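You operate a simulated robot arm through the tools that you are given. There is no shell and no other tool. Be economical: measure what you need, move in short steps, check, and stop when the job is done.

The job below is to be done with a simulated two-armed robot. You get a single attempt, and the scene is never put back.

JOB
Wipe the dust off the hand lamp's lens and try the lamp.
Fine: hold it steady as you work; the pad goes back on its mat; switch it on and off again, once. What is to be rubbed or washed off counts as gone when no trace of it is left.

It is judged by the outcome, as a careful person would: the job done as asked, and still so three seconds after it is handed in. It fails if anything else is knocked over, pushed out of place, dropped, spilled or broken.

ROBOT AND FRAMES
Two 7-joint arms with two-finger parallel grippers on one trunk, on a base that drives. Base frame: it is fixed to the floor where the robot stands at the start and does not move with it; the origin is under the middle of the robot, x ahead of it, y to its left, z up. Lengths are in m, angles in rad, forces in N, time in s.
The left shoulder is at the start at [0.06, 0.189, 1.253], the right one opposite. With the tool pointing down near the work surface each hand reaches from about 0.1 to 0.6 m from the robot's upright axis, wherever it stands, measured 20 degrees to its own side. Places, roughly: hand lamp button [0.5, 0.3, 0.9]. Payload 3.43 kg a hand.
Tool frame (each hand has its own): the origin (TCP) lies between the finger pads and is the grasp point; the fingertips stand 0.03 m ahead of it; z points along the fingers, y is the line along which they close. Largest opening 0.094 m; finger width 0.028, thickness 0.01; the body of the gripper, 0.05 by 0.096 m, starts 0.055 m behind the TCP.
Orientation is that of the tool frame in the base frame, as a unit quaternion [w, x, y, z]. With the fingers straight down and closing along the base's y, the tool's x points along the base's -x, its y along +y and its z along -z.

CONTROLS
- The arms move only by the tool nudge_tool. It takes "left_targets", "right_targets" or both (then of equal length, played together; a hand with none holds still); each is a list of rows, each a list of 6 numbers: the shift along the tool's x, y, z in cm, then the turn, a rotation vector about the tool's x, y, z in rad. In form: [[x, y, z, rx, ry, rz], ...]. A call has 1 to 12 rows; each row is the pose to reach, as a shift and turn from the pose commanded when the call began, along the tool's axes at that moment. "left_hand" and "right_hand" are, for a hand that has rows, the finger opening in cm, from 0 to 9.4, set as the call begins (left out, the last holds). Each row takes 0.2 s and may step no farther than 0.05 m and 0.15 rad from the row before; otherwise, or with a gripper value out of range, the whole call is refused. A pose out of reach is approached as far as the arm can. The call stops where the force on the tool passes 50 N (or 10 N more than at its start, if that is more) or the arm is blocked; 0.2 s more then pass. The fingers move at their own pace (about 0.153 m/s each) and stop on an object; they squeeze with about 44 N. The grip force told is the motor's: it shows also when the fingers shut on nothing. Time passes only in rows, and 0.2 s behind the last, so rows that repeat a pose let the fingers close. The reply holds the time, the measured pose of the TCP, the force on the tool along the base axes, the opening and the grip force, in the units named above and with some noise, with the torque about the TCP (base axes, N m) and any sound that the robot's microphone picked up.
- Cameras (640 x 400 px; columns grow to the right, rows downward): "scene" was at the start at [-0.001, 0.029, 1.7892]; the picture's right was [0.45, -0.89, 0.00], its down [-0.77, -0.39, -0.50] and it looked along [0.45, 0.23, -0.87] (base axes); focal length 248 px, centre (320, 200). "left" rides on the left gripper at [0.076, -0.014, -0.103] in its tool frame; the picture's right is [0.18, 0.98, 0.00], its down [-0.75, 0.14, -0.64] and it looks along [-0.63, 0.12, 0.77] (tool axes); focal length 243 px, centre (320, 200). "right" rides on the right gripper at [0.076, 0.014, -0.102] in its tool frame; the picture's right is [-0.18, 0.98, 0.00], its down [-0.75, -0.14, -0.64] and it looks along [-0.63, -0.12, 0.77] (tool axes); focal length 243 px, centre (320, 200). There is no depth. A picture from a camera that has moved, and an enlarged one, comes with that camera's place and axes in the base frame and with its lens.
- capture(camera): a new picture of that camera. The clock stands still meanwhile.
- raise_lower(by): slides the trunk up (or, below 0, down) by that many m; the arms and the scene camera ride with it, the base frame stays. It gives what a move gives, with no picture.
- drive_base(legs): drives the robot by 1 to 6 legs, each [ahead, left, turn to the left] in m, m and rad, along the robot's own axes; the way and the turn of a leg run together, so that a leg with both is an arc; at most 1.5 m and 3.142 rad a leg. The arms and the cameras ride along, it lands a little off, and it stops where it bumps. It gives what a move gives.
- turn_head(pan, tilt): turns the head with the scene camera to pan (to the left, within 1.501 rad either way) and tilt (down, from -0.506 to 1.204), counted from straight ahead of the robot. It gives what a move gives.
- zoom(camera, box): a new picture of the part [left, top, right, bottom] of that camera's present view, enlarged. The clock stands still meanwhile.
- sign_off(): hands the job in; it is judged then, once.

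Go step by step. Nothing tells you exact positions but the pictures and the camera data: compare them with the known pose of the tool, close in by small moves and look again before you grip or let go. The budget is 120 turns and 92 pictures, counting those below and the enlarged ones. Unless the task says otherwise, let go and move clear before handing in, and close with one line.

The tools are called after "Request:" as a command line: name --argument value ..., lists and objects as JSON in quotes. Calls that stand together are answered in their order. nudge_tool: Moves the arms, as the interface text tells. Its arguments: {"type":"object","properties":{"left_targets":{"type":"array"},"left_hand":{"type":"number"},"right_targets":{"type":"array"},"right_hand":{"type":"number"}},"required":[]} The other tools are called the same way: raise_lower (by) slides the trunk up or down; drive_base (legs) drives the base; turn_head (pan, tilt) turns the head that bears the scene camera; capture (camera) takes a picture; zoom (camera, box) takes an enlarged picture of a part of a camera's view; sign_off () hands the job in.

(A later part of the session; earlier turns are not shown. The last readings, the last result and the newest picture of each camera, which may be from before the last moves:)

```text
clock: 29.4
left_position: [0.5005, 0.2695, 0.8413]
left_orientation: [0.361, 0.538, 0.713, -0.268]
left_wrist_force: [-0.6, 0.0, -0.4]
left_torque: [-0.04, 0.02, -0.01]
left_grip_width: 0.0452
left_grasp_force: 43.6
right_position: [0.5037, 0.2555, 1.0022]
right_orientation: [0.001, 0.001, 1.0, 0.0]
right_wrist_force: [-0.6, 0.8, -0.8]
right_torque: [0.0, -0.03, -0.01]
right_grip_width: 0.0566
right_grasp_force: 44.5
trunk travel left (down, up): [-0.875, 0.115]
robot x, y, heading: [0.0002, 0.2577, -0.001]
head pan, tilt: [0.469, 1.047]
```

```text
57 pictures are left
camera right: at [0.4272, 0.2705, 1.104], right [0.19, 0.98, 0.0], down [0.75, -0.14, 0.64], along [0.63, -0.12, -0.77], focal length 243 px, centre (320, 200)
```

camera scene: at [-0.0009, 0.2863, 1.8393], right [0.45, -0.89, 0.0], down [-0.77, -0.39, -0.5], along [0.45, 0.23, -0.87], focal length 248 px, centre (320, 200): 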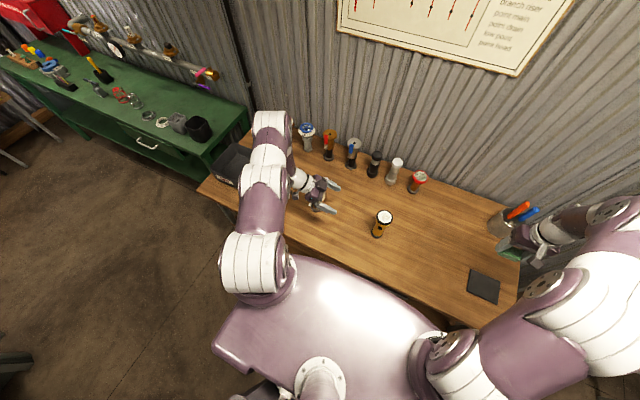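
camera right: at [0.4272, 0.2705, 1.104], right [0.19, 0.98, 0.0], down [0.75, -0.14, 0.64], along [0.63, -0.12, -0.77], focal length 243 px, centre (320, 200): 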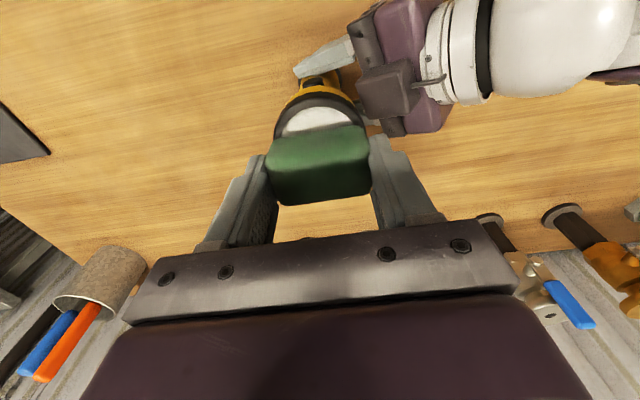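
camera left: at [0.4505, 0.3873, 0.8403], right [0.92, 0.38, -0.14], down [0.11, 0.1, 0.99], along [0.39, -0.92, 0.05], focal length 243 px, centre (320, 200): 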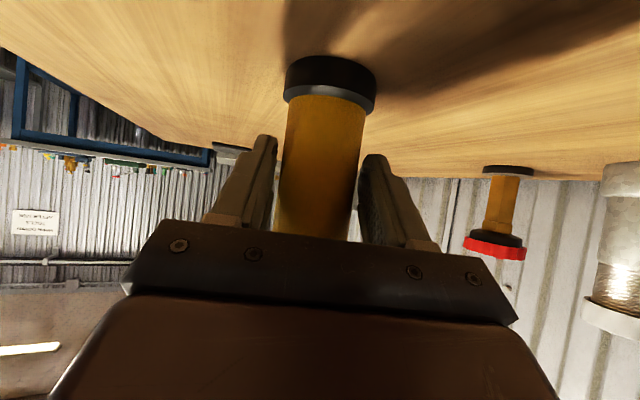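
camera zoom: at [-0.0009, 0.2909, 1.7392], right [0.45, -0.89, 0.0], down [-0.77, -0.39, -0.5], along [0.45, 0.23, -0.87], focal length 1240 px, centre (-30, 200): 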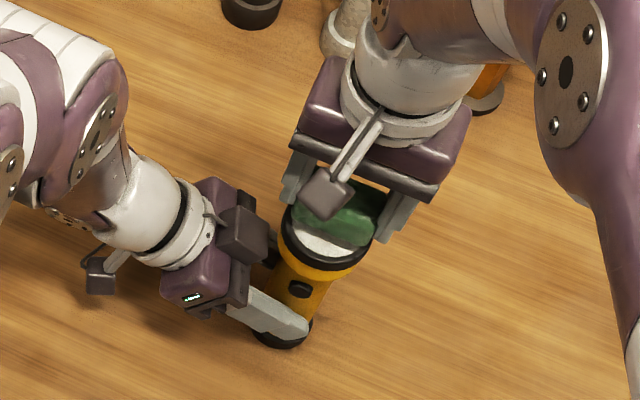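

Feeling down in small steps.

Request:
nudge_tool --right_targets '[[0, 0, 0.4, 0, 0, 0], [0, 0, 0.8, 0, 0, 0], [0, 0, 1.2, 0, 0, 0], [0, 0, 1.2, 0, 0, 0]]'

```text
clock: 30.4
left_position: [0.4998, 0.2685, 0.8415]
left_orientation: [0.361, 0.539, 0.713, -0.267]
left_wrist_force: [11.1, 1.4, -15.6]
left_torque: [-0.14, 0.12, 0.3]
left_grip_width: 0.0452
left_grasp_force: 44.6
right_position: [0.5007, 0.2559, 0.9891]
right_orientation: [0.001, 0.001, 1.0, 0.001]
right_wrist_force: [-6.6, -4.3, 32.6]
right_torque: [-0.59, 0.31, -0.12]
right_grip_width: 0.0564
right_grasp_force: 44.5
trunk travel left (down, up): [-0.875, 0.115]
robot x, y, heading: [0.0009, 0.262, -0.001]
head pan, tilt: [0.469, 1.047]
```

Contact, at about 33 N, which is a bit heavy. I'll ease up 3 mm and make a first small rub.

Request:
nudge_tool --right_targets '[[0, 0, -0.25, 0, 0, 0], [0, 0, -0.25, 0, 0, 0]]'

```text
clock: 31.0
left_position: [0.501, 0.2692, 0.8422]
left_orientation: [0.362, 0.538, 0.713, -0.268]
left_wrist_force: [-0.8, 4.7, 0.6]
left_torque: [0.13, -0.12, -0.02]
left_grip_width: 0.0449
left_grasp_force: 43.9
right_position: [0.4999, 0.257, 0.99]
right_orientation: [-0.001, 0.001, 1.0, 0.0]
right_wrist_force: [2.4, -1.7, 4.8]
right_torque: [-0.09, -0.17, -0.01]
right_grip_width: 0.0563
right_grasp_force: 43.8
trunk travel left (down, up): [-0.875, 0.115]
robot x, y, heading: [-0.002, 0.2651, 0.002]
head pan, tilt: [0.469, 1.047]
```

Light contact now (5 N). Rubbing back and forth across the lens with a touch more pressure.

Request:
nudge_tool --right_targets '[[0.8, 0, 0.06, 0, 0, 0], [1.6, 0, 0.06, 0, 0, 0], [0, 0.4, 0.06, 0, 0, 0], [-1.8, 0.8, 0.06, 0, 0, 0], [0, 0.8, 0.06, 0, 0, 0], [1.6, 0.6, 0.06, 0, 0, 0], [0, -0.4, 0.06, 0, 0, 0], [-1.8, -0.9, 0.06, 0, 0, 0], [0, -0.9, 0.06, 0, 0, 0], [1.6, -0.6, 0.06, 0, 0, 0], [-0.3, 0, 0.06, 0, 0, 0], [-0.3, 0, 0, 0, 0, 0]]'

```text
clock: 33.6
left_position: [0.5003, 0.2697, 0.843]
left_orientation: [0.362, 0.539, 0.712, -0.268]
left_wrist_force: [1.0, 2.4, 0.2]
left_torque: [0.05, 0.24, 0.02]
left_grip_width: 0.0448
left_grasp_force: 44.0
right_position: [0.5045, 0.2586, 0.9891]
right_orientation: [-0.001, 0.001, 1.0, -0.002]
right_wrist_force: [-2.5, -0.8, 5.3]
right_torque: [0.01, 0.15, -0.01]
right_grip_width: 0.0564
right_grasp_force: 44.6
trunk travel left (down, up): [-0.875, 0.115]
robot x, y, heading: [-0.0004, 0.2609, 0.001]
head pan, tilt: [0.469, 1.047]
```

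All steady. One more pass in the other direction with slightly more pressure, then lift and look.

Request:
nudge_tool --right_targets '[[0, 1.4, 0.1, 0, 0, 0], [1.2, 1.2, 0.1, 0, 0, 0], [1.2, -1.2, 0.1, 0, 0, 0], [0, -1.5, 0.1, 0, 0, 0], [0, 1.5, 0.1, 0, 0, 0], [-1.4, 1.2, 0.1, 0, 0, 0], [-1.4, -1.2, 0.1, 0, 0, 0], [0, 0, 0.1, 0, 0, 0], [1.8, 0, 0.1, 0, 0, 0], [-1.8, 0, 0.1, 0, 0, 0], [0, 0, 0, 0, 0, 0], [-3, 0, -3.5, 0, 0, 0]]'

Request:
nudge_tool --right_targets '[[0, -4, -2, 0, 0, 0], [0, -8, -2, 0, 0, 0]]'

Request:
zoom --camera "scene" --box '[350, 170, 420, 230]'

Request:
capture --camera "right"

```text
clock: 36.2
left_position: [0.5, 0.268, 0.8425]
left_orientation: [0.362, 0.537, 0.713, -0.268]
left_wrist_force: [-1.3, -0.3, 6.1]
left_torque: [-0.15, -0.14, -0.09]
left_grip_width: 0.0446
left_grasp_force: 43.8
right_position: [0.5346, 0.2563, 1.0289]
right_orientation: [0.0, 0.001, 1.0, -0.001]
right_wrist_force: [-0.3, -0.1, -0.3]
right_torque: [-0.02, 0.02, 0.04]
right_grip_width: 0.0567
right_grasp_force: 43.8
trunk travel left (down, up): [-0.875, 0.115]
robot x, y, heading: [-0.0006, 0.2612, 0.001]
head pan, tilt: [0.469, 1.047]
```

```text
clock: 36.8
left_position: [0.4998, 0.2683, 0.8416]
left_orientation: [0.362, 0.538, 0.712, -0.268]
left_wrist_force: [-2.1, -0.4, 6.2]
left_torque: [-0.18, -0.04, 0.0]
left_grip_width: 0.0449
left_grasp_force: 43.7
right_position: [0.5334, 0.1729, 1.0469]
right_orientation: [0.0, 0.0, 1.0, 0.0]
right_wrist_force: [0.5, -0.5, 0.1]
right_torque: [-0.02, 0.01, -0.02]
right_grip_width: 0.0566
right_grasp_force: 44.1
trunk travel left (down, up): [-0.875, 0.115]
robot x, y, heading: [-0.0005, 0.2647, 0.0]
head pan, tilt: [0.469, 1.047]
```

```text
6.67 times, centred on (385, 200) of scene
camera zoom: at [-0.0022, 0.2905, 1.7392], right [0.45, -0.89, 0.0], down [-0.77, -0.39, -0.5], along [0.45, 0.23, -0.87], focal length 1653 px, centre (-113, 200)
```

zoom: 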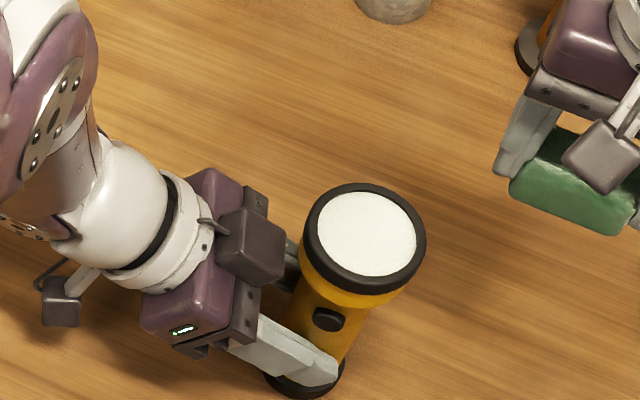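

```text
55 pictures are left
camera right: at [0.4571, 0.1883, 1.1499], right [0.18, 0.98, 0.0], down [0.75, -0.14, 0.64], along [0.63, -0.12, -0.77], focal length 243 px, centre (320, 200)
```

right: 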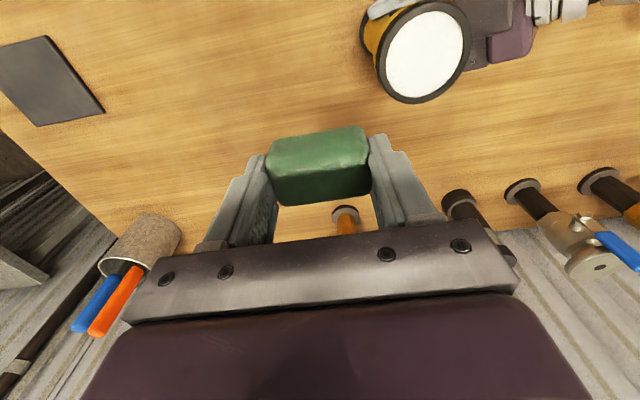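

The lens now looks uniform. I'll enlarge both views strongly to make sure no trace is left, particularly at the rim.

Request:
zoom --camera "scene" --box '[379, 194, 402, 214]'

Request:
zoom --camera "right" --box '[370, 0, 480, 110]'

```text
16.00 times, centred on (390, 204) of scene
camera zoom: at [-0.0022, 0.2905, 1.7392], right [0.45, -0.89, 0.0], down [-0.77, -0.39, -0.5], along [0.45, 0.23, -0.87], focal length 3967 px, centre (-808, 136)
```

zoom: 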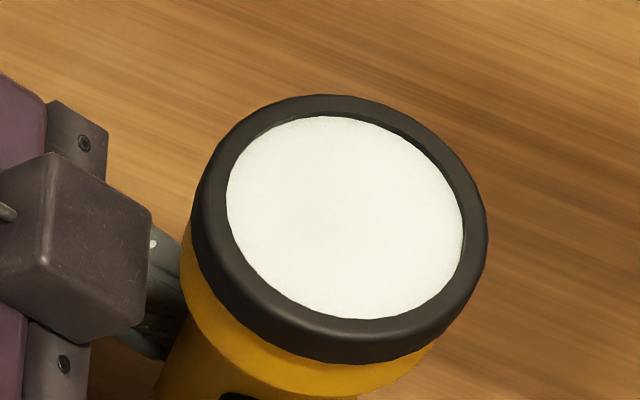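

```text
3.64 times, centred on (425, 55) of right
camera zoom: at [0.4571, 0.1883, 1.1499], right [0.18, 0.98, 0.0], down [0.75, -0.14, 0.64], along [0.63, -0.12, -0.77], focal length 882 px, centre (-62, 727)
```

zoom: 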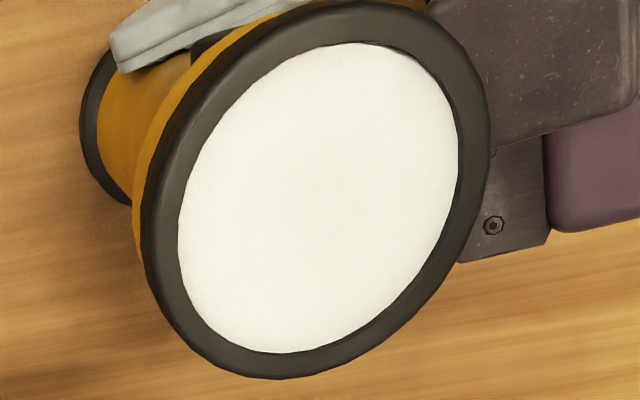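

It looks clean, but I'll make one more firmer pass out to the rim for certainty.

Request:
nudge_tool --right_targets '[[0, 4, 0, 0, 0, 0], [0, 8, 1, 0, 0, 0], [3, 8, 3.2, 0, 0, 0], [3, 8, 5.2, 0, 0, 0], [3, 8, 5.6, 0, 0, 0], [3, 8, 5.6, 0, 0, 0]]'

Request:
nudge_tool --right_targets '[[1.9, 0.5, 0.05, 0, 0, 0], [1.9, -0.8, 0.05, 0, 0, 0], [-0.5, -1.6, 0.05, 0, 0, 0], [-2, -0.8, 0.05, 0, 0, 0], [-2, 0.8, 0.05, 0, 0, 0], [0, 1.7, 0.05, 0, 0, 0], [1.8, 0.9, 0.05, 0, 0, 0], [0, 0, 0.05, 0, 0, 0], [-2, 0, 0.05, 0, 0, 0], [1.5, -1, 0.05, 0, 0, 0], [0, -1.6, 0.05, 0, 0, 0], [0, 0, 0, 0, 0, 0]]'

Request:
nudge_tool --right_targets '[[0, 0, -3, 0, 0, 0], [-1, -3, -5.5, 0, 0, 0], [-1, -7, -5.5, 0, 0, 0], [-1, -11, -5.5, 0, 0, 0], [-1, -15, -5.5, 0, 0, 0]]'

Request:
zoom --camera "scene" --box '[379, 194, 402, 214]'

Request:
capture --camera "scene"

```text
clock: 38.2
left_position: [0.4993, 0.2685, 0.8425]
left_orientation: [0.363, 0.538, 0.713, -0.267]
left_wrist_force: [-2.0, 0.4, 4.1]
left_torque: [-0.14, 0.03, -0.04]
left_grip_width: 0.0446
left_grasp_force: 43.5
right_position: [0.5025, 0.2561, 0.9898]
right_orientation: [0.0, 0.002, 1.0, 0.001]
right_wrist_force: [0.4, -0.5, 1.1]
right_torque: [0.01, 0.02, 0.05]
right_grip_width: 0.0565
right_grasp_force: 44.1
trunk travel left (down, up): [-0.875, 0.115]
robot x, y, heading: [0.0048, 0.2618, 0.001]
head pan, tilt: [0.469, 1.047]
```

```text
clock: 40.8
left_position: [0.499, 0.2681, 0.8417]
left_orientation: [0.362, 0.539, 0.712, -0.268]
left_wrist_force: [-2.2, 7.5, -0.4]
left_torque: [-0.44, -0.17, 0.05]
left_grip_width: 0.0445
left_grasp_force: 44.4
right_position: [0.5034, 0.2571, 0.9889]
right_orientation: [0.001, 0.001, 1.0, 0.0]
right_wrist_force: [0.1, -6.4, 13.7]
right_torque: [-0.24, -0.05, 0.01]
right_grip_width: 0.0568
right_grasp_force: 43.9
trunk travel left (down, up): [-0.875, 0.115]
robot x, y, heading: [0.0049, 0.2643, -0.0]
head pan, tilt: [0.469, 1.047]
```

```text
clock: 42.0
left_position: [0.5018, 0.2679, 0.8419]
left_orientation: [0.362, 0.538, 0.713, -0.268]
left_wrist_force: [0.8, 1.1, 4.0]
left_torque: [-0.18, -0.02, 0.03]
left_grip_width: 0.0447
left_grasp_force: 43.9
right_position: [0.5157, 0.1049, 1.0475]
right_orientation: [0.0, 0.002, 1.0, 0.0]
right_wrist_force: [0.5, -0.4, -1.2]
right_torque: [0.0, 0.01, 0.0]
right_grip_width: 0.0565
right_grasp_force: 43.7
trunk travel left (down, up): [-0.875, 0.115]
robot x, y, heading: [0.0004, 0.2617, 0.002]
head pan, tilt: [0.469, 1.047]
```

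```text
16.00 times, centred on (390, 204) of scene
camera zoom: at [-0.0016, 0.2899, 1.7393], right [0.45, -0.89, 0.0], down [-0.77, -0.39, -0.5], along [0.45, 0.23, -0.87], focal length 3967 px, centre (-808, 136)
```

zoom: 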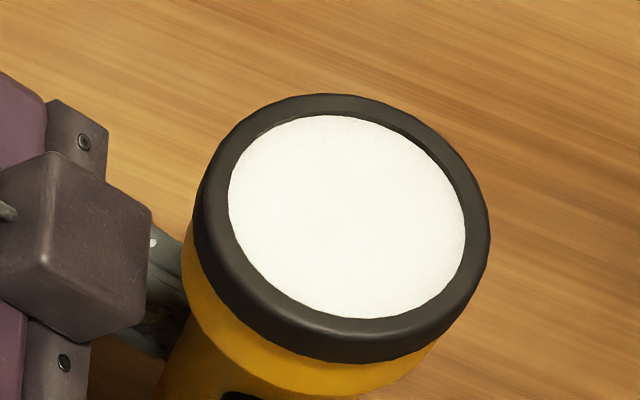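

```text
51 pictures are left
camera scene: at [-0.0016, 0.2899, 1.7393], right [0.45, -0.89, 0.0], down [-0.77, -0.39, -0.5], along [0.45, 0.23, -0.87], focal length 248 px, centre (320, 200)
```

scene: 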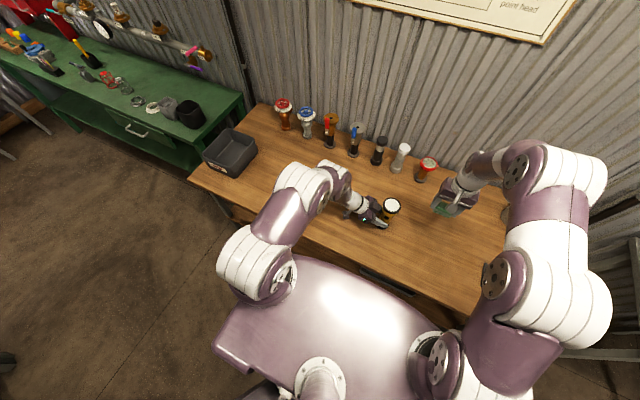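

The lens got slightly whiter on that pass, so I'll do one more to confirm that nothing changes any further.

Request:
nudge_tool --right_targets '[[0, 4, 0, 0, 0, 0], [0, 8, 0, 0, 0, 0], [0, 12, 0, 0, 0, 0], [1, 15, 2, 0, 0, 0], [1, 15, 4.8, 0, 0, 0], [1, 15, 5.5, 0, 0, 0], [1, 15, 5.55, 0, 0, 0]]'

Request:
nudge_tool --right_targets '[[2, 0.8, 0.05, 0, 0, 0], [2, -0.8, 0.05, 0, 0, 0], [1, -1.7, 0.05, 0, 0, 0], [1, 1.7, 0.05, 0, 0, 0], [0, 1.7, 0.05, 0, 0, 0], [0, -1.7, 0.05, 0, 0, 0], [-1, -1.7, 0.05, 0, 0, 0], [-1, 1.7, 0.05, 0, 0, 0], [-2, 0.8, 0.05, 0, 0, 0], [-2, -0.8, 0.05, 0, 0, 0], [0, 0, 0.05, 0, 0, 0], [0, 0, 0, 0, 0, 0]]'

Request:
nudge_tool --right_targets '[[0, 0, -3, 0, 0, 0], [-1, -3, -5.5, 0, 0, 0], [-1, -7, -5.5, 0, 0, 0], [-1, -11, -5.5, 0, 0, 0], [-1, -15, -5.5, 0, 0, 0]]'

Request:
zoom --camera "scene" --box '[379, 194, 402, 214]'

```text
clock: 43.6
left_position: [0.4995, 0.2689, 0.8413]
left_orientation: [0.362, 0.538, 0.713, -0.268]
left_wrist_force: [-0.3, 0.8, 5.8]
left_torque: [-0.12, 0.05, 0.02]
left_grip_width: 0.0441
left_grasp_force: 43.8
right_position: [0.5041, 0.2569, 0.9901]
right_orientation: [0.001, 0.0, 1.0, 0.0]
right_wrist_force: [0.4, 0.4, 0.3]
right_torque: [0.0, 0.02, 0.01]
right_grip_width: 0.0566
right_grasp_force: 44.5
trunk travel left (down, up): [-0.875, 0.115]
robot x, y, heading: [0.0004, 0.2591, 0.004]
head pan, tilt: [0.469, 1.047]
```

```text
clock: 46.2
left_position: [0.4989, 0.2699, 0.8422]
left_orientation: [0.362, 0.539, 0.711, -0.269]
left_wrist_force: [-7.1, 9.1, 4.8]
left_torque: [-0.87, -0.37, -0.03]
left_grip_width: 0.0438
left_grasp_force: 43.8
right_position: [0.5037, 0.2558, 0.9897]
right_orientation: [0.002, 0.002, 1.0, -0.001]
right_wrist_force: [10.3, -3.8, 23.2]
right_torque: [0.04, -0.74, -0.13]
right_grip_width: 0.0567
right_grasp_force: 44.3
trunk travel left (down, up): [-0.875, 0.115]
robot x, y, heading: [0.0012, 0.2653, -0.003]
head pan, tilt: [0.469, 1.047]
```

```text
clock: 47.4
left_position: [0.5006, 0.27, 0.8416]
left_orientation: [0.362, 0.539, 0.712, -0.267]
left_wrist_force: [2.2, -0.5, 10.5]
left_torque: [-0.4, 0.02, 0.12]
left_grip_width: 0.0439
left_grasp_force: 44.3
right_position: [0.5136, 0.1073, 1.0431]
right_orientation: [0.001, 0.0, 1.0, 0.0]
right_wrist_force: [0.4, 0.2, -0.7]
right_torque: [0.05, -0.01, 0.0]
right_grip_width: 0.0564
right_grasp_force: 44.5
trunk travel left (down, up): [-0.875, 0.115]
robot x, y, heading: [0.0009, 0.2602, 0.006]
head pan, tilt: [0.469, 1.047]
```

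```text
16.00 times, centred on (390, 204) of scene
camera zoom: at [-0.0023, 0.2899, 1.7393], right [0.45, -0.89, 0.0], down [-0.77, -0.39, -0.5], along [0.45, 0.23, -0.87], focal length 3967 px, centre (-808, 136)
```

zoom: 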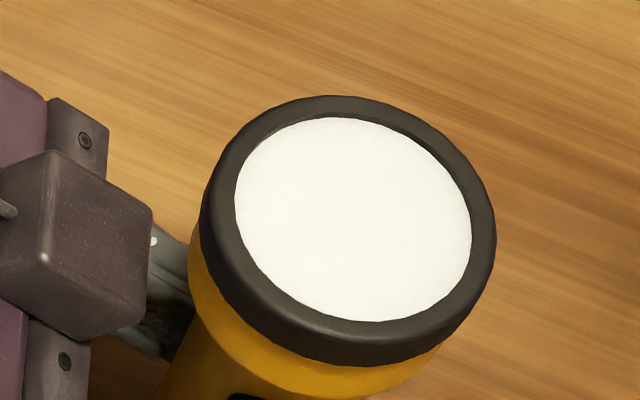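

The lens is evenly white with nothing further coming off, so it is clean. While the left hand keeps holding the lamp, I'll take the pad back over its mat.

Request:
nudge_tool --right_targets '[[0.4, -4, 0, 0, 0, 0], [0.8, -8, 0, 0, 0, 0], [1.2, -12, 0, 0, 0, 0], [1.6, -16, 0.5, 0, 0, 0], [2, -20, 1, 0, 0, 0], [2.4, -24, 2, 0, 0, 0], [2.8, -28, 3, 0, 0, 0], [3.3, -31.9, 4.3, 0, 0, 0], [3.3, -31.9, 7, 0, 0, 0], [3.3, -31.9, 10, 0, 0, 0], [3.3, -31.9, 13, 0, 0, 0], [3.3, -31.9, 15.5, 0, 0, 0]]'

Request:
capture --camera "right"

Request:
zoom --camera "scene" --box '[440, 200, 560, 310]'

```text
clock: 50.0
left_position: [0.5006, 0.2672, 0.842]
left_orientation: [0.361, 0.539, 0.712, -0.268]
left_wrist_force: [4.5, 2.4, 14.6]
left_torque: [-0.28, 0.02, 0.1]
left_grip_width: 0.0438
left_grasp_force: 44.6
right_position: [0.4788, -0.2121, 0.8863]
right_orientation: [0.001, 0.0, 1.0, 0.0]
right_wrist_force: [0.7, 0.1, -1.4]
right_torque: [-0.03, -0.03, 0.02]
right_grip_width: 0.0565
right_grasp_force: 44.0
trunk travel left (down, up): [-0.875, 0.115]
robot x, y, heading: [-0.0003, 0.2638, 0.0]
head pan, tilt: [0.469, 1.047]
```

```text
49 pictures are left
camera right: at [0.403, -0.197, 0.9905], right [0.19, 0.98, 0.0], down [0.75, -0.14, 0.64], along [0.63, -0.12, -0.77], focal length 243 px, centre (320, 200)
```

right: 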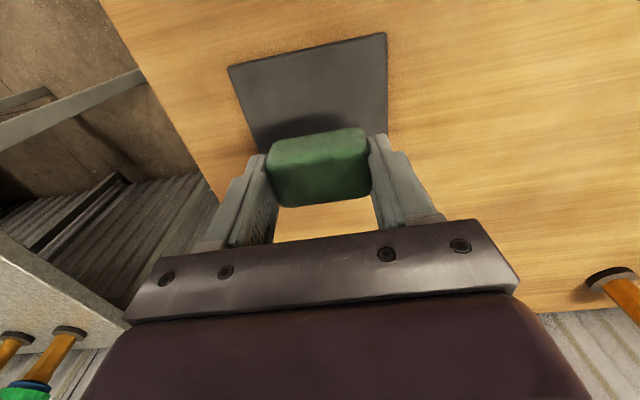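

```text
3.64 times, centred on (500, 255) of scene
camera zoom: at [-0.002, 0.2911, 1.7393], right [0.45, -0.89, 0.0], down [-0.77, -0.39, -0.5], along [0.45, 0.23, -0.87], focal length 902 px, centre (-334, 0)
```

zoom: 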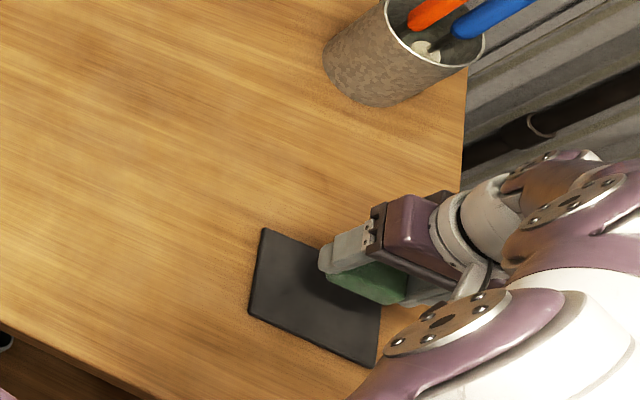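

The pad is above its old spot. I'll lower it, slowing for the last centimetre until it touches.

Request:
nudge_tool --right_targets '[[-0.1, 0, 2.5, 0, 0, 0], [-0.1, 0, 5, 0, 0, 0], [-0.1, 0, 5.5, 0, 0, 0], [-0.1, 0, 5.7, 0, 0, 0], [-0.1, 0, 5.8, 0, 0, 0]]'

Request:
zoom --camera "scene" --box '[350, 170, 420, 230]'

```text
clock: 51.2
left_position: [0.5003, 0.2689, 0.842]
left_orientation: [0.363, 0.538, 0.712, -0.268]
left_wrist_force: [4.0, 2.2, 15.3]
left_torque: [-0.28, 0.1, 0.09]
left_grip_width: 0.0438
left_grasp_force: 43.6
right_position: [0.4806, -0.2119, 0.8307]
right_orientation: [0.0, 0.001, 1.0, 0.0]
right_wrist_force: [-0.3, 0.1, 0.0]
right_torque: [0.0, -0.02, 0.0]
right_grip_width: 0.0562
right_grasp_force: 43.9
trunk travel left (down, up): [-0.875, 0.115]
robot x, y, heading: [0.0023, 0.2627, 0.002]
head pan, tilt: [0.469, 1.047]
```

```text
6.67 times, centred on (385, 200) of scene
camera zoom: at [-0.002, 0.2914, 1.7392], right [0.45, -0.89, 0.0], down [-0.77, -0.39, -0.5], along [0.45, 0.23, -0.87], focal length 1653 px, centre (-113, 200)
```

zoom: 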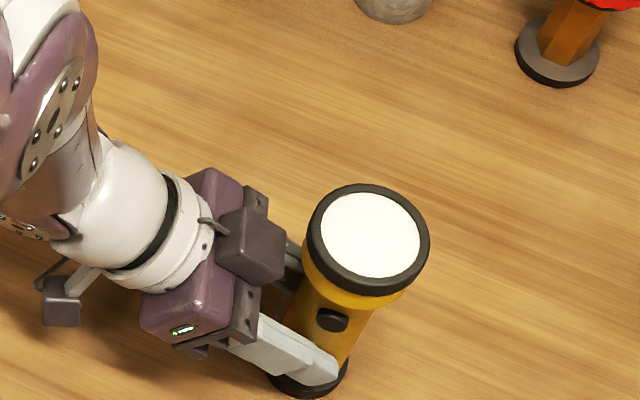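

Lamp still upright. Lowering the pad the last few millimetres.

Request:
nudge_tool --right_targets '[[0, 0, 0.2, 0, 0, 0], [0, 0, 0.35, 0, 0, 0], [0, 0, 0.35, 0, 0, 0]]'

```text
clock: 52.0
left_position: [0.4996, 0.2689, 0.8422]
left_orientation: [0.362, 0.539, 0.712, -0.267]
left_wrist_force: [2.7, 1.7, 13.9]
left_torque: [-0.24, 0.08, 0.01]
left_grip_width: 0.0441
left_grasp_force: 44.1
right_position: [0.4794, -0.2123, 0.8271]
right_orientation: [-0.001, 0.001, 1.0, 0.0]
right_wrist_force: [0.1, 0.7, -0.7]
right_torque: [0.01, -0.01, 0.03]
right_grip_width: 0.0565
right_grasp_force: 43.6
trunk travel left (down, up): [-0.875, 0.115]
robot x, y, heading: [-0.0002, 0.2585, -0.0]
head pan, tilt: [0.469, 1.047]
```

Request:
nudge_tool --right_targets '[[0, 0, 0.1, 0, 0, 0], [0, 0, 0.2, 0, 0, 0], [0, 0, 0.2, 0, 0, 0]]'

```text
clock: 52.8
left_position: [0.5001, 0.2686, 0.8434]
left_orientation: [0.363, 0.538, 0.713, -0.267]
left_wrist_force: [3.2, 0.1, 10.4]
left_torque: [-0.3, 0.02, 0.1]
left_grip_width: 0.0437
left_grasp_force: 43.7
right_position: [0.481, -0.2136, 0.8257]
right_orientation: [0.001, 0.001, 1.0, -0.001]
right_wrist_force: [-0.2, 1.1, 3.1]
right_torque: [0.11, -0.07, 0.02]
right_grip_width: 0.0565
right_grasp_force: 43.9
trunk travel left (down, up): [-0.875, 0.115]
robot x, y, heading: [-0.0006, 0.2637, 0.001]
head pan, tilt: [0.469, 1.047]
```

The pad just touches the mat (3 N). Opening the fingers and rising straight up.

Request:
nudge_tool --right_targets '[[0, 0, 0, 0, 0, 0], [0, 0, 0, 0, 0, 0], [0, 0, -3, 0, 0, 0], [0, 0, -7, 0, 0, 0], [0, 0, -12, 0, 0, 0], [0, 0, -16, 0, 0, 0]]' --right_hand 9.0

Request:
capture --camera "right"

```text
clock: 54.2
left_position: [0.4992, 0.2686, 0.8422]
left_orientation: [0.361, 0.539, 0.713, -0.267]
left_wrist_force: [0.7, 3.2, 11.8]
left_torque: [-0.14, 0.21, -0.02]
left_grip_width: 0.0439
left_grasp_force: 43.8
right_position: [0.4774, -0.2149, 0.9866]
right_orientation: [0.0, 0.001, 1.0, 0.0]
right_wrist_force: [-0.8, 0.2, 0.8]
right_torque: [0.0, 0.01, 0.0]
right_grip_width: 0.0902
right_grasp_force: 0.0
trunk travel left (down, up): [-0.875, 0.115]
robot x, y, heading: [0.0042, 0.262, -0.0]
head pan, tilt: [0.469, 1.047]
```

```text
46 pictures are left
camera right: at [0.4016, -0.1994, 1.0897], right [0.19, 0.98, 0.0], down [0.75, -0.14, 0.64], along [0.63, -0.12, -0.77], focal length 243 px, centre (320, 200)
```

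right: 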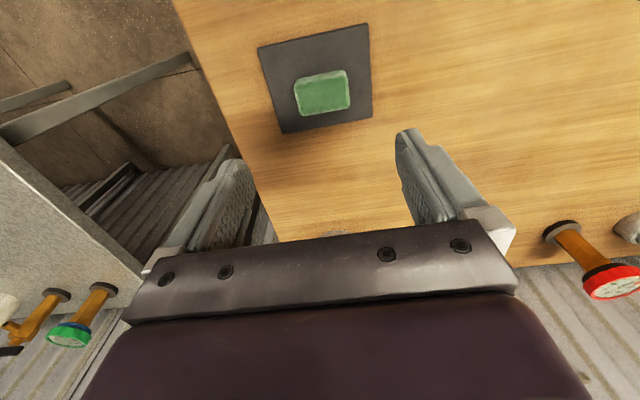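

The pad is back on its mat. Now I'll close the right hand and bring it round in front of the lamp, turning it towards the button at about (0.475, 0.252, 0.893).

Request:
nudge_tool --right_targets '[[2, 3.3, -0.7, 0, 0, -0.05], [4, 6.6, -1.4, 0, 0, -0.1], [6, 10, -2.1, 0, 0, -0.15], [8, 13.2, -2.8, 0, 0, -0.2], [10, 16.5, -3.5, 0, 0, -0.25], [12, 20, -4.2, 0, 0, -0.3], [14, 23.3, -5, 0, 0, -0.35], [16, 26.5, -5.7, 0, 0, -0.4], [17.7, 29.5, -6.3, 0, 0, -0.436]]' --right_hand 0

Request:
nudge_tool --right_targets '[[0, 0, 0, 0, -0.14, 0], [0, 0, 0, 0, -0.28, 0], [0, 0, 0, 0, -0.42, 0], [0, 0, 0, 0, -0.56, 0], [0, 0, 0, 0, -0.7, 0], [0, 0, 0, 0, -0.8, 0], [0, 0, 0, 0, -0.87, 0], [0, 0, 0, 0, -0.87, 0]]'

Request:
capture --camera "scene"

Request:
capture --camera "right"

```text
clock: 56.2
left_position: [0.4997, 0.2689, 0.8421]
left_orientation: [0.363, 0.538, 0.713, -0.267]
left_wrist_force: [-0.8, 1.7, 8.8]
left_torque: [-0.18, 0.27, -0.05]
left_grip_width: 0.0438
left_grasp_force: 44.7
right_position: [0.3042, 0.0842, 1.0468]
right_orientation: [0.0, -0.215, 0.977, 0.0]
right_wrist_force: [0.4, -0.9, -0.3]
right_torque: [-0.02, -0.01, -0.02]
right_grip_width: 0.0
right_grasp_force: 33.0
trunk travel left (down, up): [-0.875, 0.115]
robot x, y, heading: [-0.0015, 0.2624, -0.002]
head pan, tilt: [0.469, 1.047]
```

```text
clock: 58.0
left_position: [0.5011, 0.2683, 0.8417]
left_orientation: [0.362, 0.538, 0.713, -0.268]
left_wrist_force: [-2.6, 0.2, 3.9]
left_torque: [-0.12, 0.28, -0.1]
left_grip_width: 0.0438
left_grasp_force: 43.8
right_position: [0.3545, 0.0503, 1.0569]
right_orientation: [0.41, -0.195, 0.886, 0.094]
right_wrist_force: [-0.1, -1.3, -0.4]
right_torque: [0.02, -0.02, 0.01]
right_grip_width: 0.0
right_grasp_force: 33.0
right hand out of reach, approached as far as the arm can: row 2, 3, 4, 5, 6, 7, 8
trunk travel left (down, up): [-0.875, 0.115]
robot x, y, heading: [0.0031, 0.2608, 0.002]
head pan, tilt: [0.469, 1.047]
```

```text
45 pictures are left
camera scene: at [-0.002, 0.291, 1.7392], right [0.45, -0.89, 0.0], down [-0.77, -0.39, -0.5], along [0.45, 0.23, -0.87], focal length 248 px, centre (320, 200)
```

scene: 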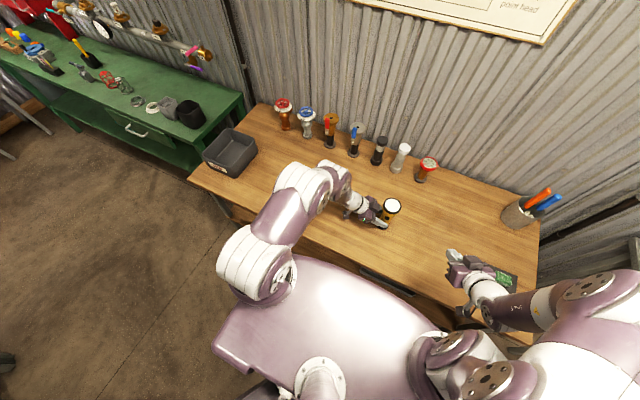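

```text
44 pictures are left
camera right: at [0.2327, 0.01, 1.0663], right [-0.31, 0.94, 0.15], down [0.06, -0.14, 0.99], along [0.95, 0.31, -0.01], focal length 243 px, centre (320, 200)
```

right: 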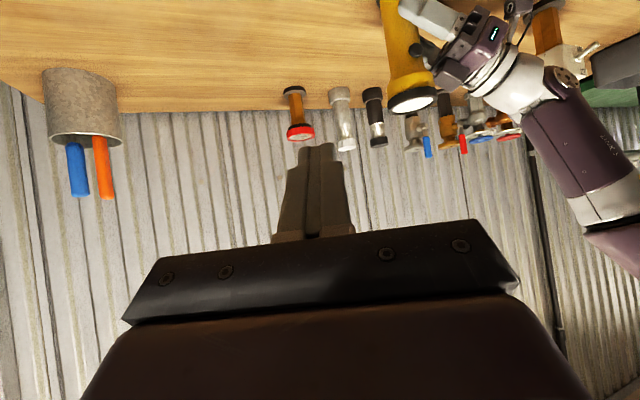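

The right hand now points toward the lamp as wanted (40° down, yaw 25°). Moving it to a spot about 8 cm short of the button.

Request:
nudge_tool --right_targets '[[1, 2.6, 3, 0, 0, 0], [2.1, 5.3, 6.1, 0, 0, 0], [3.1, 7.9, 9.1, 0, 0, 0], [4.2, 10.5, 12.2, 0, 0, 0], [5.2, 13.2, 15.2, 0, 0, 0], [5.2, 13.2, 15.2, 0, 0, 0]]'

Request:
zoom --camera "scene" --box '[330, 170, 450, 270]'

Request:
capture --camera "right"

```text
clock: 59.4
left_position: [0.5002, 0.2695, 0.8421]
left_orientation: [0.362, 0.538, 0.712, -0.268]
left_wrist_force: [1.0, -1.7, 3.4]
left_torque: [-0.21, 0.09, 0.07]
left_grip_width: 0.044
left_grasp_force: 44.2
right_position: [0.4165, 0.2074, 0.9276]
right_orientation: [0.392, -0.181, 0.892, 0.131]
right_wrist_force: [-0.2, 0.1, -0.2]
right_torque: [-0.01, 0.01, -0.01]
right_grip_width: 0.0
right_grasp_force: 33.2
right hand out of reach, approached as far as the arm can: row 1, 2, 3, 4, 5, 6
trunk travel left (down, up): [-0.875, 0.115]
robot x, y, heading: [-0.0004, 0.2602, 0.002]
head pan, tilt: [0.469, 1.047]
```

```text
4.00 times, centred on (390, 220) of scene
camera zoom: at [-0.0015, 0.2901, 1.7392], right [0.45, -0.89, 0.0], down [-0.77, -0.39, -0.5], along [0.45, 0.23, -0.87], focal length 992 px, centre (40, 120)
```

zoom: 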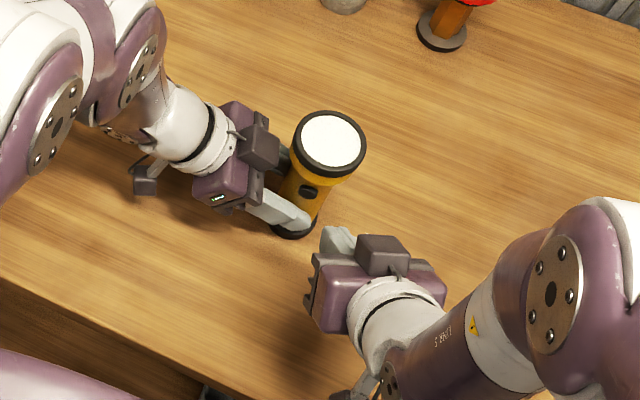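

```text
42 pictures are left
camera right: at [0.2967, 0.1646, 0.9407], right [-0.3, 0.93, 0.23], down [0.11, -0.2, 0.97], along [0.95, 0.32, -0.04], focal length 243 px, centre (320, 200)
```

right: 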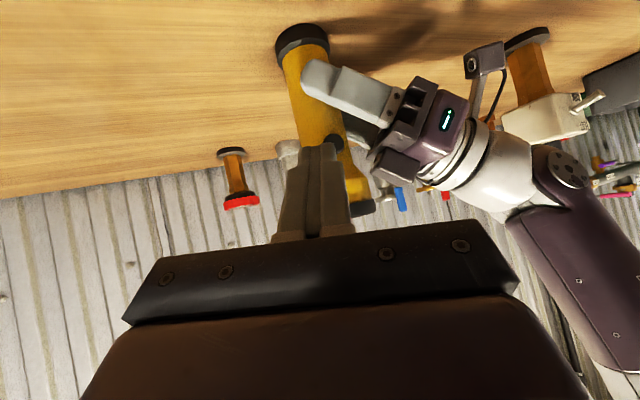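

The closed fingers are just in front of the button, about 3 cm away and slightly high and right. I'll adjust in small steps.

Request:
nudge_tool --right_targets '[[0.4, 1, 0.8, 0, 0, 0], [0.8, 2, 1.6, 0, 0, 0], [0.8, 2, 1.6, 0, 0, 0]]'

Request:
zoom --camera "scene" --box '[350, 180, 420, 240]'

Request:
zoom --camera "right" --box '[240, 90, 400, 210]'

```text
clock: 60.2
left_position: [0.5003, 0.2687, 0.8414]
left_orientation: [0.362, 0.538, 0.713, -0.267]
left_wrist_force: [0.5, -1.6, 3.7]
left_torque: [-0.26, 0.08, 0.01]
left_grip_width: 0.0436
left_grasp_force: 43.5
right_position: [0.4202, 0.2086, 0.9104]
right_orientation: [0.392, -0.184, 0.892, 0.132]
right_wrist_force: [0.1, -0.1, -0.2]
right_torque: [-0.03, -0.01, 0.02]
right_grip_width: 0.0
right_grasp_force: 33.1
right hand out of reach, approached as far as the arm can: row 1, 2, 3
trunk travel left (down, up): [-0.875, 0.115]
robot x, y, heading: [0.0054, 0.2629, -0.004]
head pan, tilt: [0.469, 1.047]
```

```text
6.67 times, centred on (385, 210) of scene
camera zoom: at [-0.0014, 0.2907, 1.7392], right [0.45, -0.89, 0.0], down [-0.77, -0.39, -0.5], along [0.45, 0.23, -0.87], focal length 1653 px, centre (-113, 133)
```

zoom: 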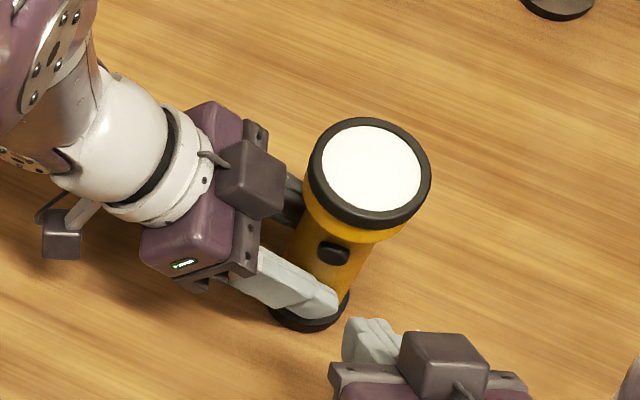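

```text
3.33 times, centred on (320, 150) of right
camera zoom: at [0.2993, 0.1669, 0.9237], right [-0.31, 0.92, 0.23], down [0.11, -0.2, 0.97], along [0.94, 0.33, -0.04], focal length 809 px, centre (320, 367)
```

zoom: 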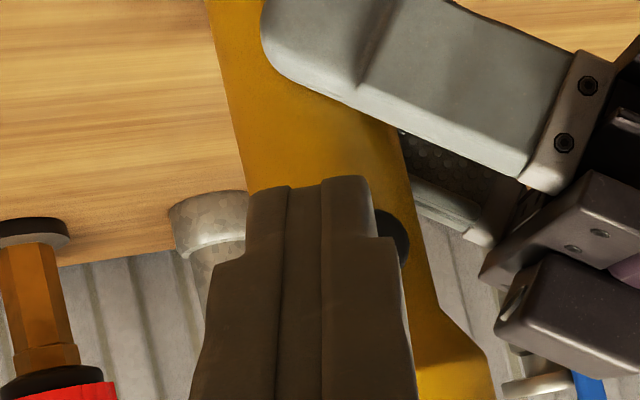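

The arm resists moving further left at this tilt. I'll steepen the hand by about 17°, which still clears the lamp's head, and shift in line with the button.

Request:
nudge_tool --right_targets '[[0, 0, 0, 0, 0.1, 0], [-0.2, 0.6, 0.3, 0, 0.2, 0], [-0.5, 1.3, 0.7, 0, 0.3, 0], [-0.8, 2, 1, 0, 0.3, 0], [-0.8, 2, 1, 0, 0.3, 0]]'

Request:
zoom --camera "scene" --box '[350, 180, 420, 240]'

Request:
zoom --camera "right" --box '[240, 90, 400, 210]'

```text
clock: 61.4
left_position: [0.5012, 0.2674, 0.8416]
left_orientation: [0.361, 0.538, 0.713, -0.266]
left_wrist_force: [-0.1, -0.5, 4.8]
left_torque: [-0.23, 0.15, 0.04]
left_grip_width: 0.0436
left_grasp_force: 44.4
right_position: [0.4234, 0.2308, 0.9116]
right_orientation: [0.255, -0.2, 0.94, 0.102]
right_wrist_force: [0.7, 0.7, 0.0]
right_torque: [0.0, 0.0, -0.02]
right_grip_width: 0.0002
right_grasp_force: 33.1
trunk travel left (down, up): [-0.875, 0.115]
robot x, y, heading: [0.0002, 0.2651, 0.001]
head pan, tilt: [0.469, 1.047]
```

```text
6.67 times, centred on (385, 210) of scene
camera zoom: at [-0.0014, 0.2908, 1.7392], right [0.45, -0.89, 0.0], down [-0.77, -0.39, -0.5], along [0.45, 0.23, -0.87], focal length 1653 px, centre (-113, 133)
```

zoom: 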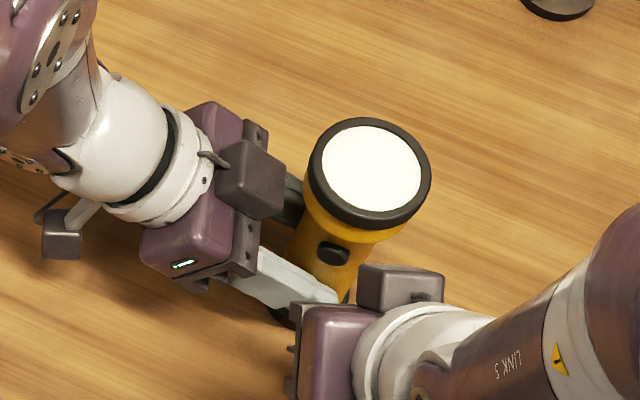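

```text
3.33 times, centred on (320, 150) of right
camera zoom: at [0.3117, 0.1901, 0.961], right [-0.27, 0.94, 0.18], down [0.38, -0.07, 0.92], along [0.89, 0.32, -0.33], focal length 809 px, centre (320, 367)
```

zoom: 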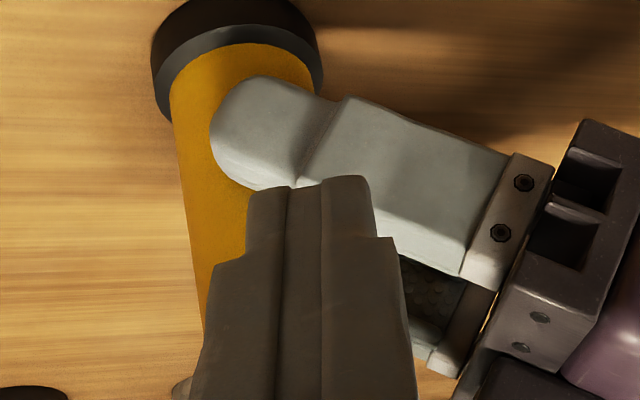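

The fingertips are now level with the button and about 2.5 cm short of it. Advancing 1.8 cm, then feeling forward.

Request:
nudge_tool --right_targets '[[-0.8, 0, 0.5, 0, 0, 0], [-1.7, -0.05, 1.0, 0, 0, 0], [-1.7, -0.05, 1.0, 0, 0, 0]]'

Request:
zoom --camera "scene" --box '[350, 180, 420, 240]'

Request:
zoom --camera "right" --box '[240, 90, 400, 210]'

```text
clock: 62.2
left_position: [0.5, 0.27, 0.8413]
left_orientation: [0.362, 0.538, 0.712, -0.268]
left_wrist_force: [-0.2, -0.7, 5.7]
left_torque: [-0.2, 0.13, -0.03]
left_grip_width: 0.0436
left_grasp_force: 44.2
right_position: [0.4421, 0.2409, 0.9131]
right_orientation: [0.254, -0.2, 0.941, 0.101]
right_wrist_force: [0.5, -0.1, -0.3]
right_torque: [-0.03, 0.01, 0.01]
right_grip_width: 0.0
right_grasp_force: 32.8
trunk travel left (down, up): [-0.875, 0.115]
robot x, y, heading: [-0.0013, 0.2598, 0.002]
head pan, tilt: [0.469, 1.047]
```

```text
6.67 times, centred on (385, 210) of scene
camera zoom: at [-0.0015, 0.2909, 1.7392], right [0.45, -0.89, 0.0], down [-0.77, -0.39, -0.5], along [0.45, 0.23, -0.87], focal length 1653 px, centre (-113, 133)
```

zoom: 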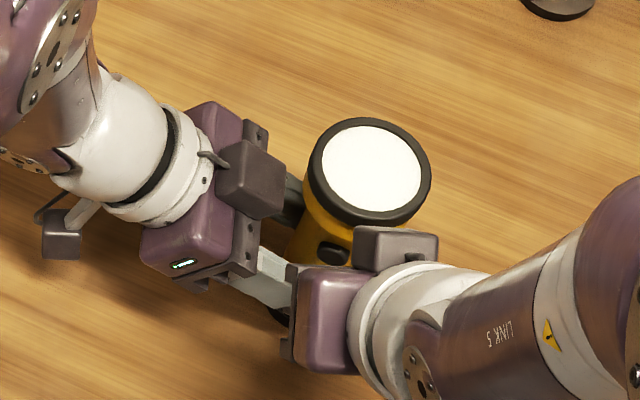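

```text
3.33 times, centred on (320, 150) of right
camera zoom: at [0.3302, 0.1992, 0.9619], right [-0.27, 0.94, 0.18], down [0.38, -0.07, 0.92], along [0.89, 0.32, -0.33], focal length 809 px, centre (320, 367)
```

zoom: 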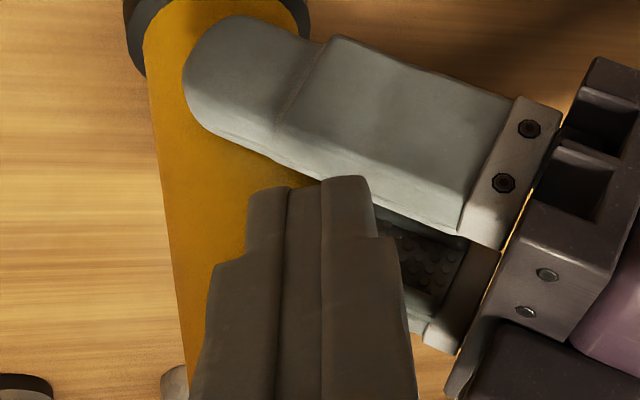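

Aligned. Pressing forward in 2 mm steps up to 8 mm, watching force and sound.

Request:
nudge_tool --right_targets '[[-0.16, -0.09, 0.09, 0, 0, 0], [-0.32, -0.17, 0.18, 0, 0, 0], [-0.47, -0.26, 0.26, 0, 0, 0], [-0.63, -0.34, 0.35, 0, 0, 0]]'

Request:
zoom --camera "scene" --box '[350, 180, 420, 240]'

```text
clock: 63.2
left_position: [0.5004, 0.2692, 0.8422]
left_orientation: [0.362, 0.538, 0.714, -0.266]
left_wrist_force: [-0.3, 0.6, 4.8]
left_torque: [-0.22, 0.13, -0.01]
left_grip_width: 0.0434
left_grasp_force: 43.7
right_position: [0.4487, 0.2417, 0.9119]
right_orientation: [0.254, -0.199, 0.941, 0.102]
right_wrist_force: [1.1, 0.8, 0.6]
right_torque: [-0.01, 0.01, -0.01]
right_grip_width: 0.0
right_grasp_force: 33.1
trunk travel left (down, up): [-0.875, 0.115]
robot x, y, heading: [0.0017, 0.2624, -0.002]
head pan, tilt: [0.469, 1.047]
```

```text
6.67 times, centred on (385, 210) of scene
camera zoom: at [-0.0015, 0.291, 1.7392], right [0.45, -0.89, 0.0], down [-0.77, -0.39, -0.5], along [0.45, 0.23, -0.87], focal length 1653 px, centre (-113, 133)
```

zoom: 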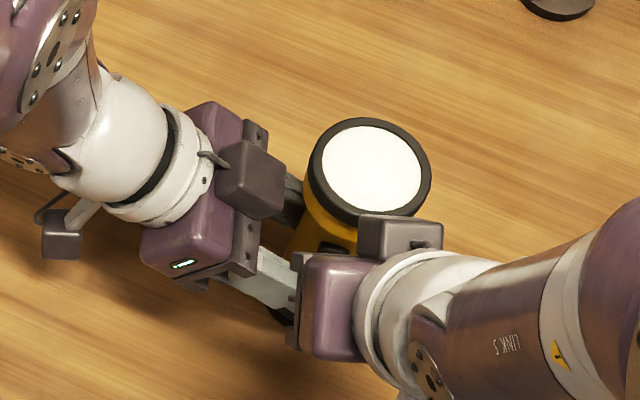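

No contact yet; continuing a few more millimetres.

Request:
nudge_tool --right_targets '[[-0.08, -0.04, 0.04, 0, 0, 0], [-0.16, -0.09, 0.09, 0, 0, 0], [-0.24, -0.13, 0.13, 0, 0, 0], [-0.24, -0.13, 0.13, 0, 0, 0]]'

Request:
zoom --camera "right" --box '[240, 90, 400, 210]'

```text
clock: 64.2
left_position: [0.4996, 0.2685, 0.841]
left_orientation: [0.362, 0.538, 0.713, -0.267]
left_wrist_force: [0.1, 0.3, 4.3]
left_torque: [-0.18, 0.28, 0.01]
left_grip_width: 0.0435
left_grasp_force: 43.8
right_position: [0.4528, 0.2398, 0.9129]
right_orientation: [0.254, -0.199, 0.941, 0.102]
right_wrist_force: [-1.4, -0.4, 0.1]
right_torque: [-0.01, 0.06, -0.03]
right_grip_width: 0.0004
right_grasp_force: 32.6
trunk travel left (down, up): [-0.875, 0.115]
robot x, y, heading: [-0.0011, 0.2626, -0.002]
head pan, tilt: [0.469, 1.047]
```

```text
3.33 times, centred on (320, 150) of right
camera zoom: at [0.3413, 0.1988, 0.962], right [-0.27, 0.94, 0.18], down [0.38, -0.07, 0.92], along [0.89, 0.32, -0.33], focal length 809 px, centre (320, 367)
```

zoom: 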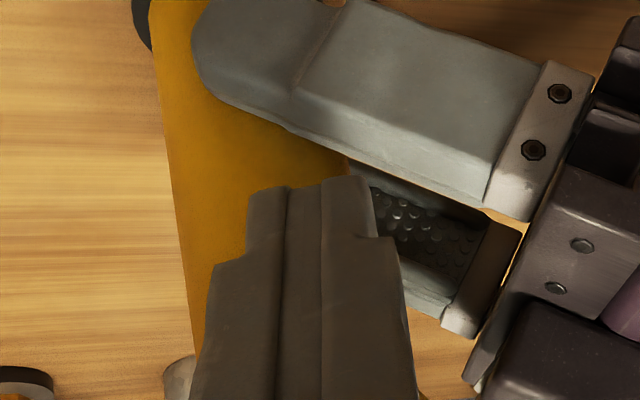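

Perhaps a first faint touch (−1.4 N). Continuing 1 mm at a time.

Request:
nudge_tool --right_targets '[[-0.08, -0.04, 0.04, 0, 0, 0], [-0.16, -0.09, 0.09, 0, 0, 0]]'

```text
clock: 64.8
left_position: [0.4994, 0.2693, 0.8419]
left_orientation: [0.362, 0.538, 0.713, -0.267]
left_wrist_force: [1.5, -1.4, 3.1]
left_torque: [-0.05, 0.29, 0.06]
left_grip_width: 0.0434
left_grasp_force: 44.0
right_position: [0.4543, 0.2399, 0.9119]
right_orientation: [0.254, -0.201, 0.941, 0.102]
right_wrist_force: [-3.2, 0.9, 1.4]
right_torque: [0.06, 0.02, 0.05]
right_grip_width: 0.0002
right_grasp_force: 32.7
trunk travel left (down, up): [-0.875, 0.115]
robot x, y, heading: [0.0009, 0.2648, 0.003]
head pan, tilt: [0.469, 1.047]
heard: click
```

A click was heard. I'll check the lens now.

Request:
zoom --camera "scene" --box '[350, 180, 420, 240]'

```text
6.67 times, centred on (385, 210) of scene
camera zoom: at [-0.0016, 0.2911, 1.7392], right [0.45, -0.89, 0.0], down [-0.77, -0.39, -0.5], along [0.45, 0.23, -0.87], focal length 1653 px, centre (-113, 133)
```

zoom: 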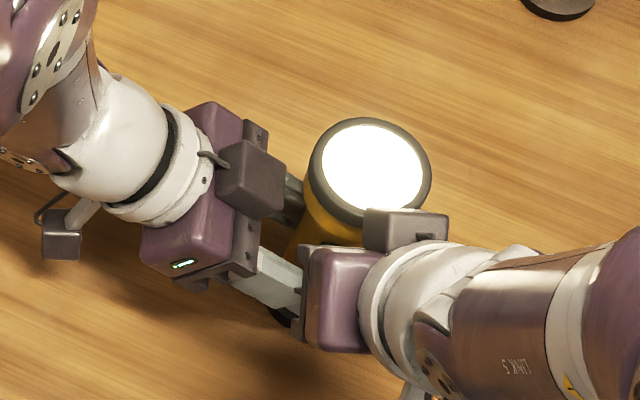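

The lamp is lit: the lens glows and light falls on the grippers. Backing off 8 mm to release the button, then checking it stays on.

Request:
nudge_tool --right_targets '[[0.24, 0.13, -0.13, 0, 0, 0], [0.63, 0.34, -0.35, 0, 0, 0], [0.63, 0.34, -0.35, 0, 0, 0]]'

Request:
zoom --camera "scene" --box '[350, 180, 420, 240]'

```text
clock: 65.6
left_position: [0.5013, 0.2693, 0.8418]
left_orientation: [0.362, 0.538, 0.712, -0.268]
left_wrist_force: [0.1, 0.1, 4.8]
left_torque: [-0.16, 0.15, -0.02]
left_grip_width: 0.0438
left_grasp_force: 44.3
right_position: [0.4455, 0.24, 0.912]
right_orientation: [0.255, -0.2, 0.941, 0.102]
right_wrist_force: [-0.2, -0.4, -1.1]
right_torque: [-0.01, -0.02, 0.01]
right_grip_width: 0.0
right_grasp_force: 33.0
trunk travel left (down, up): [-0.875, 0.115]
robot x, y, heading: [0.0007, 0.263, -0.002]
head pan, tilt: [0.469, 1.047]
```

```text
6.67 times, centred on (385, 210) of scene
camera zoom: at [-0.0014, 0.2912, 1.7392], right [0.45, -0.89, 0.0], down [-0.77, -0.39, -0.5], along [0.45, 0.23, -0.87], focal length 1653 px, centre (-113, 133)
```

zoom: 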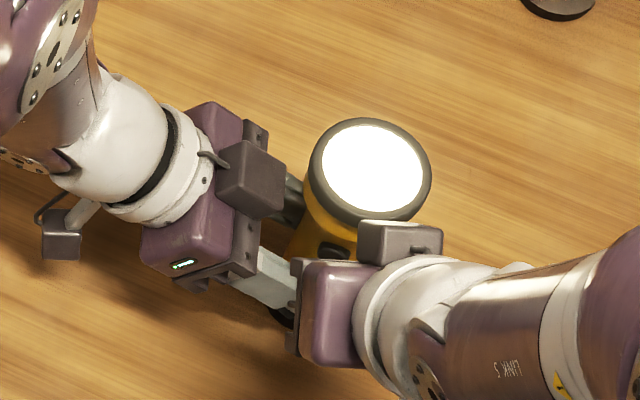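

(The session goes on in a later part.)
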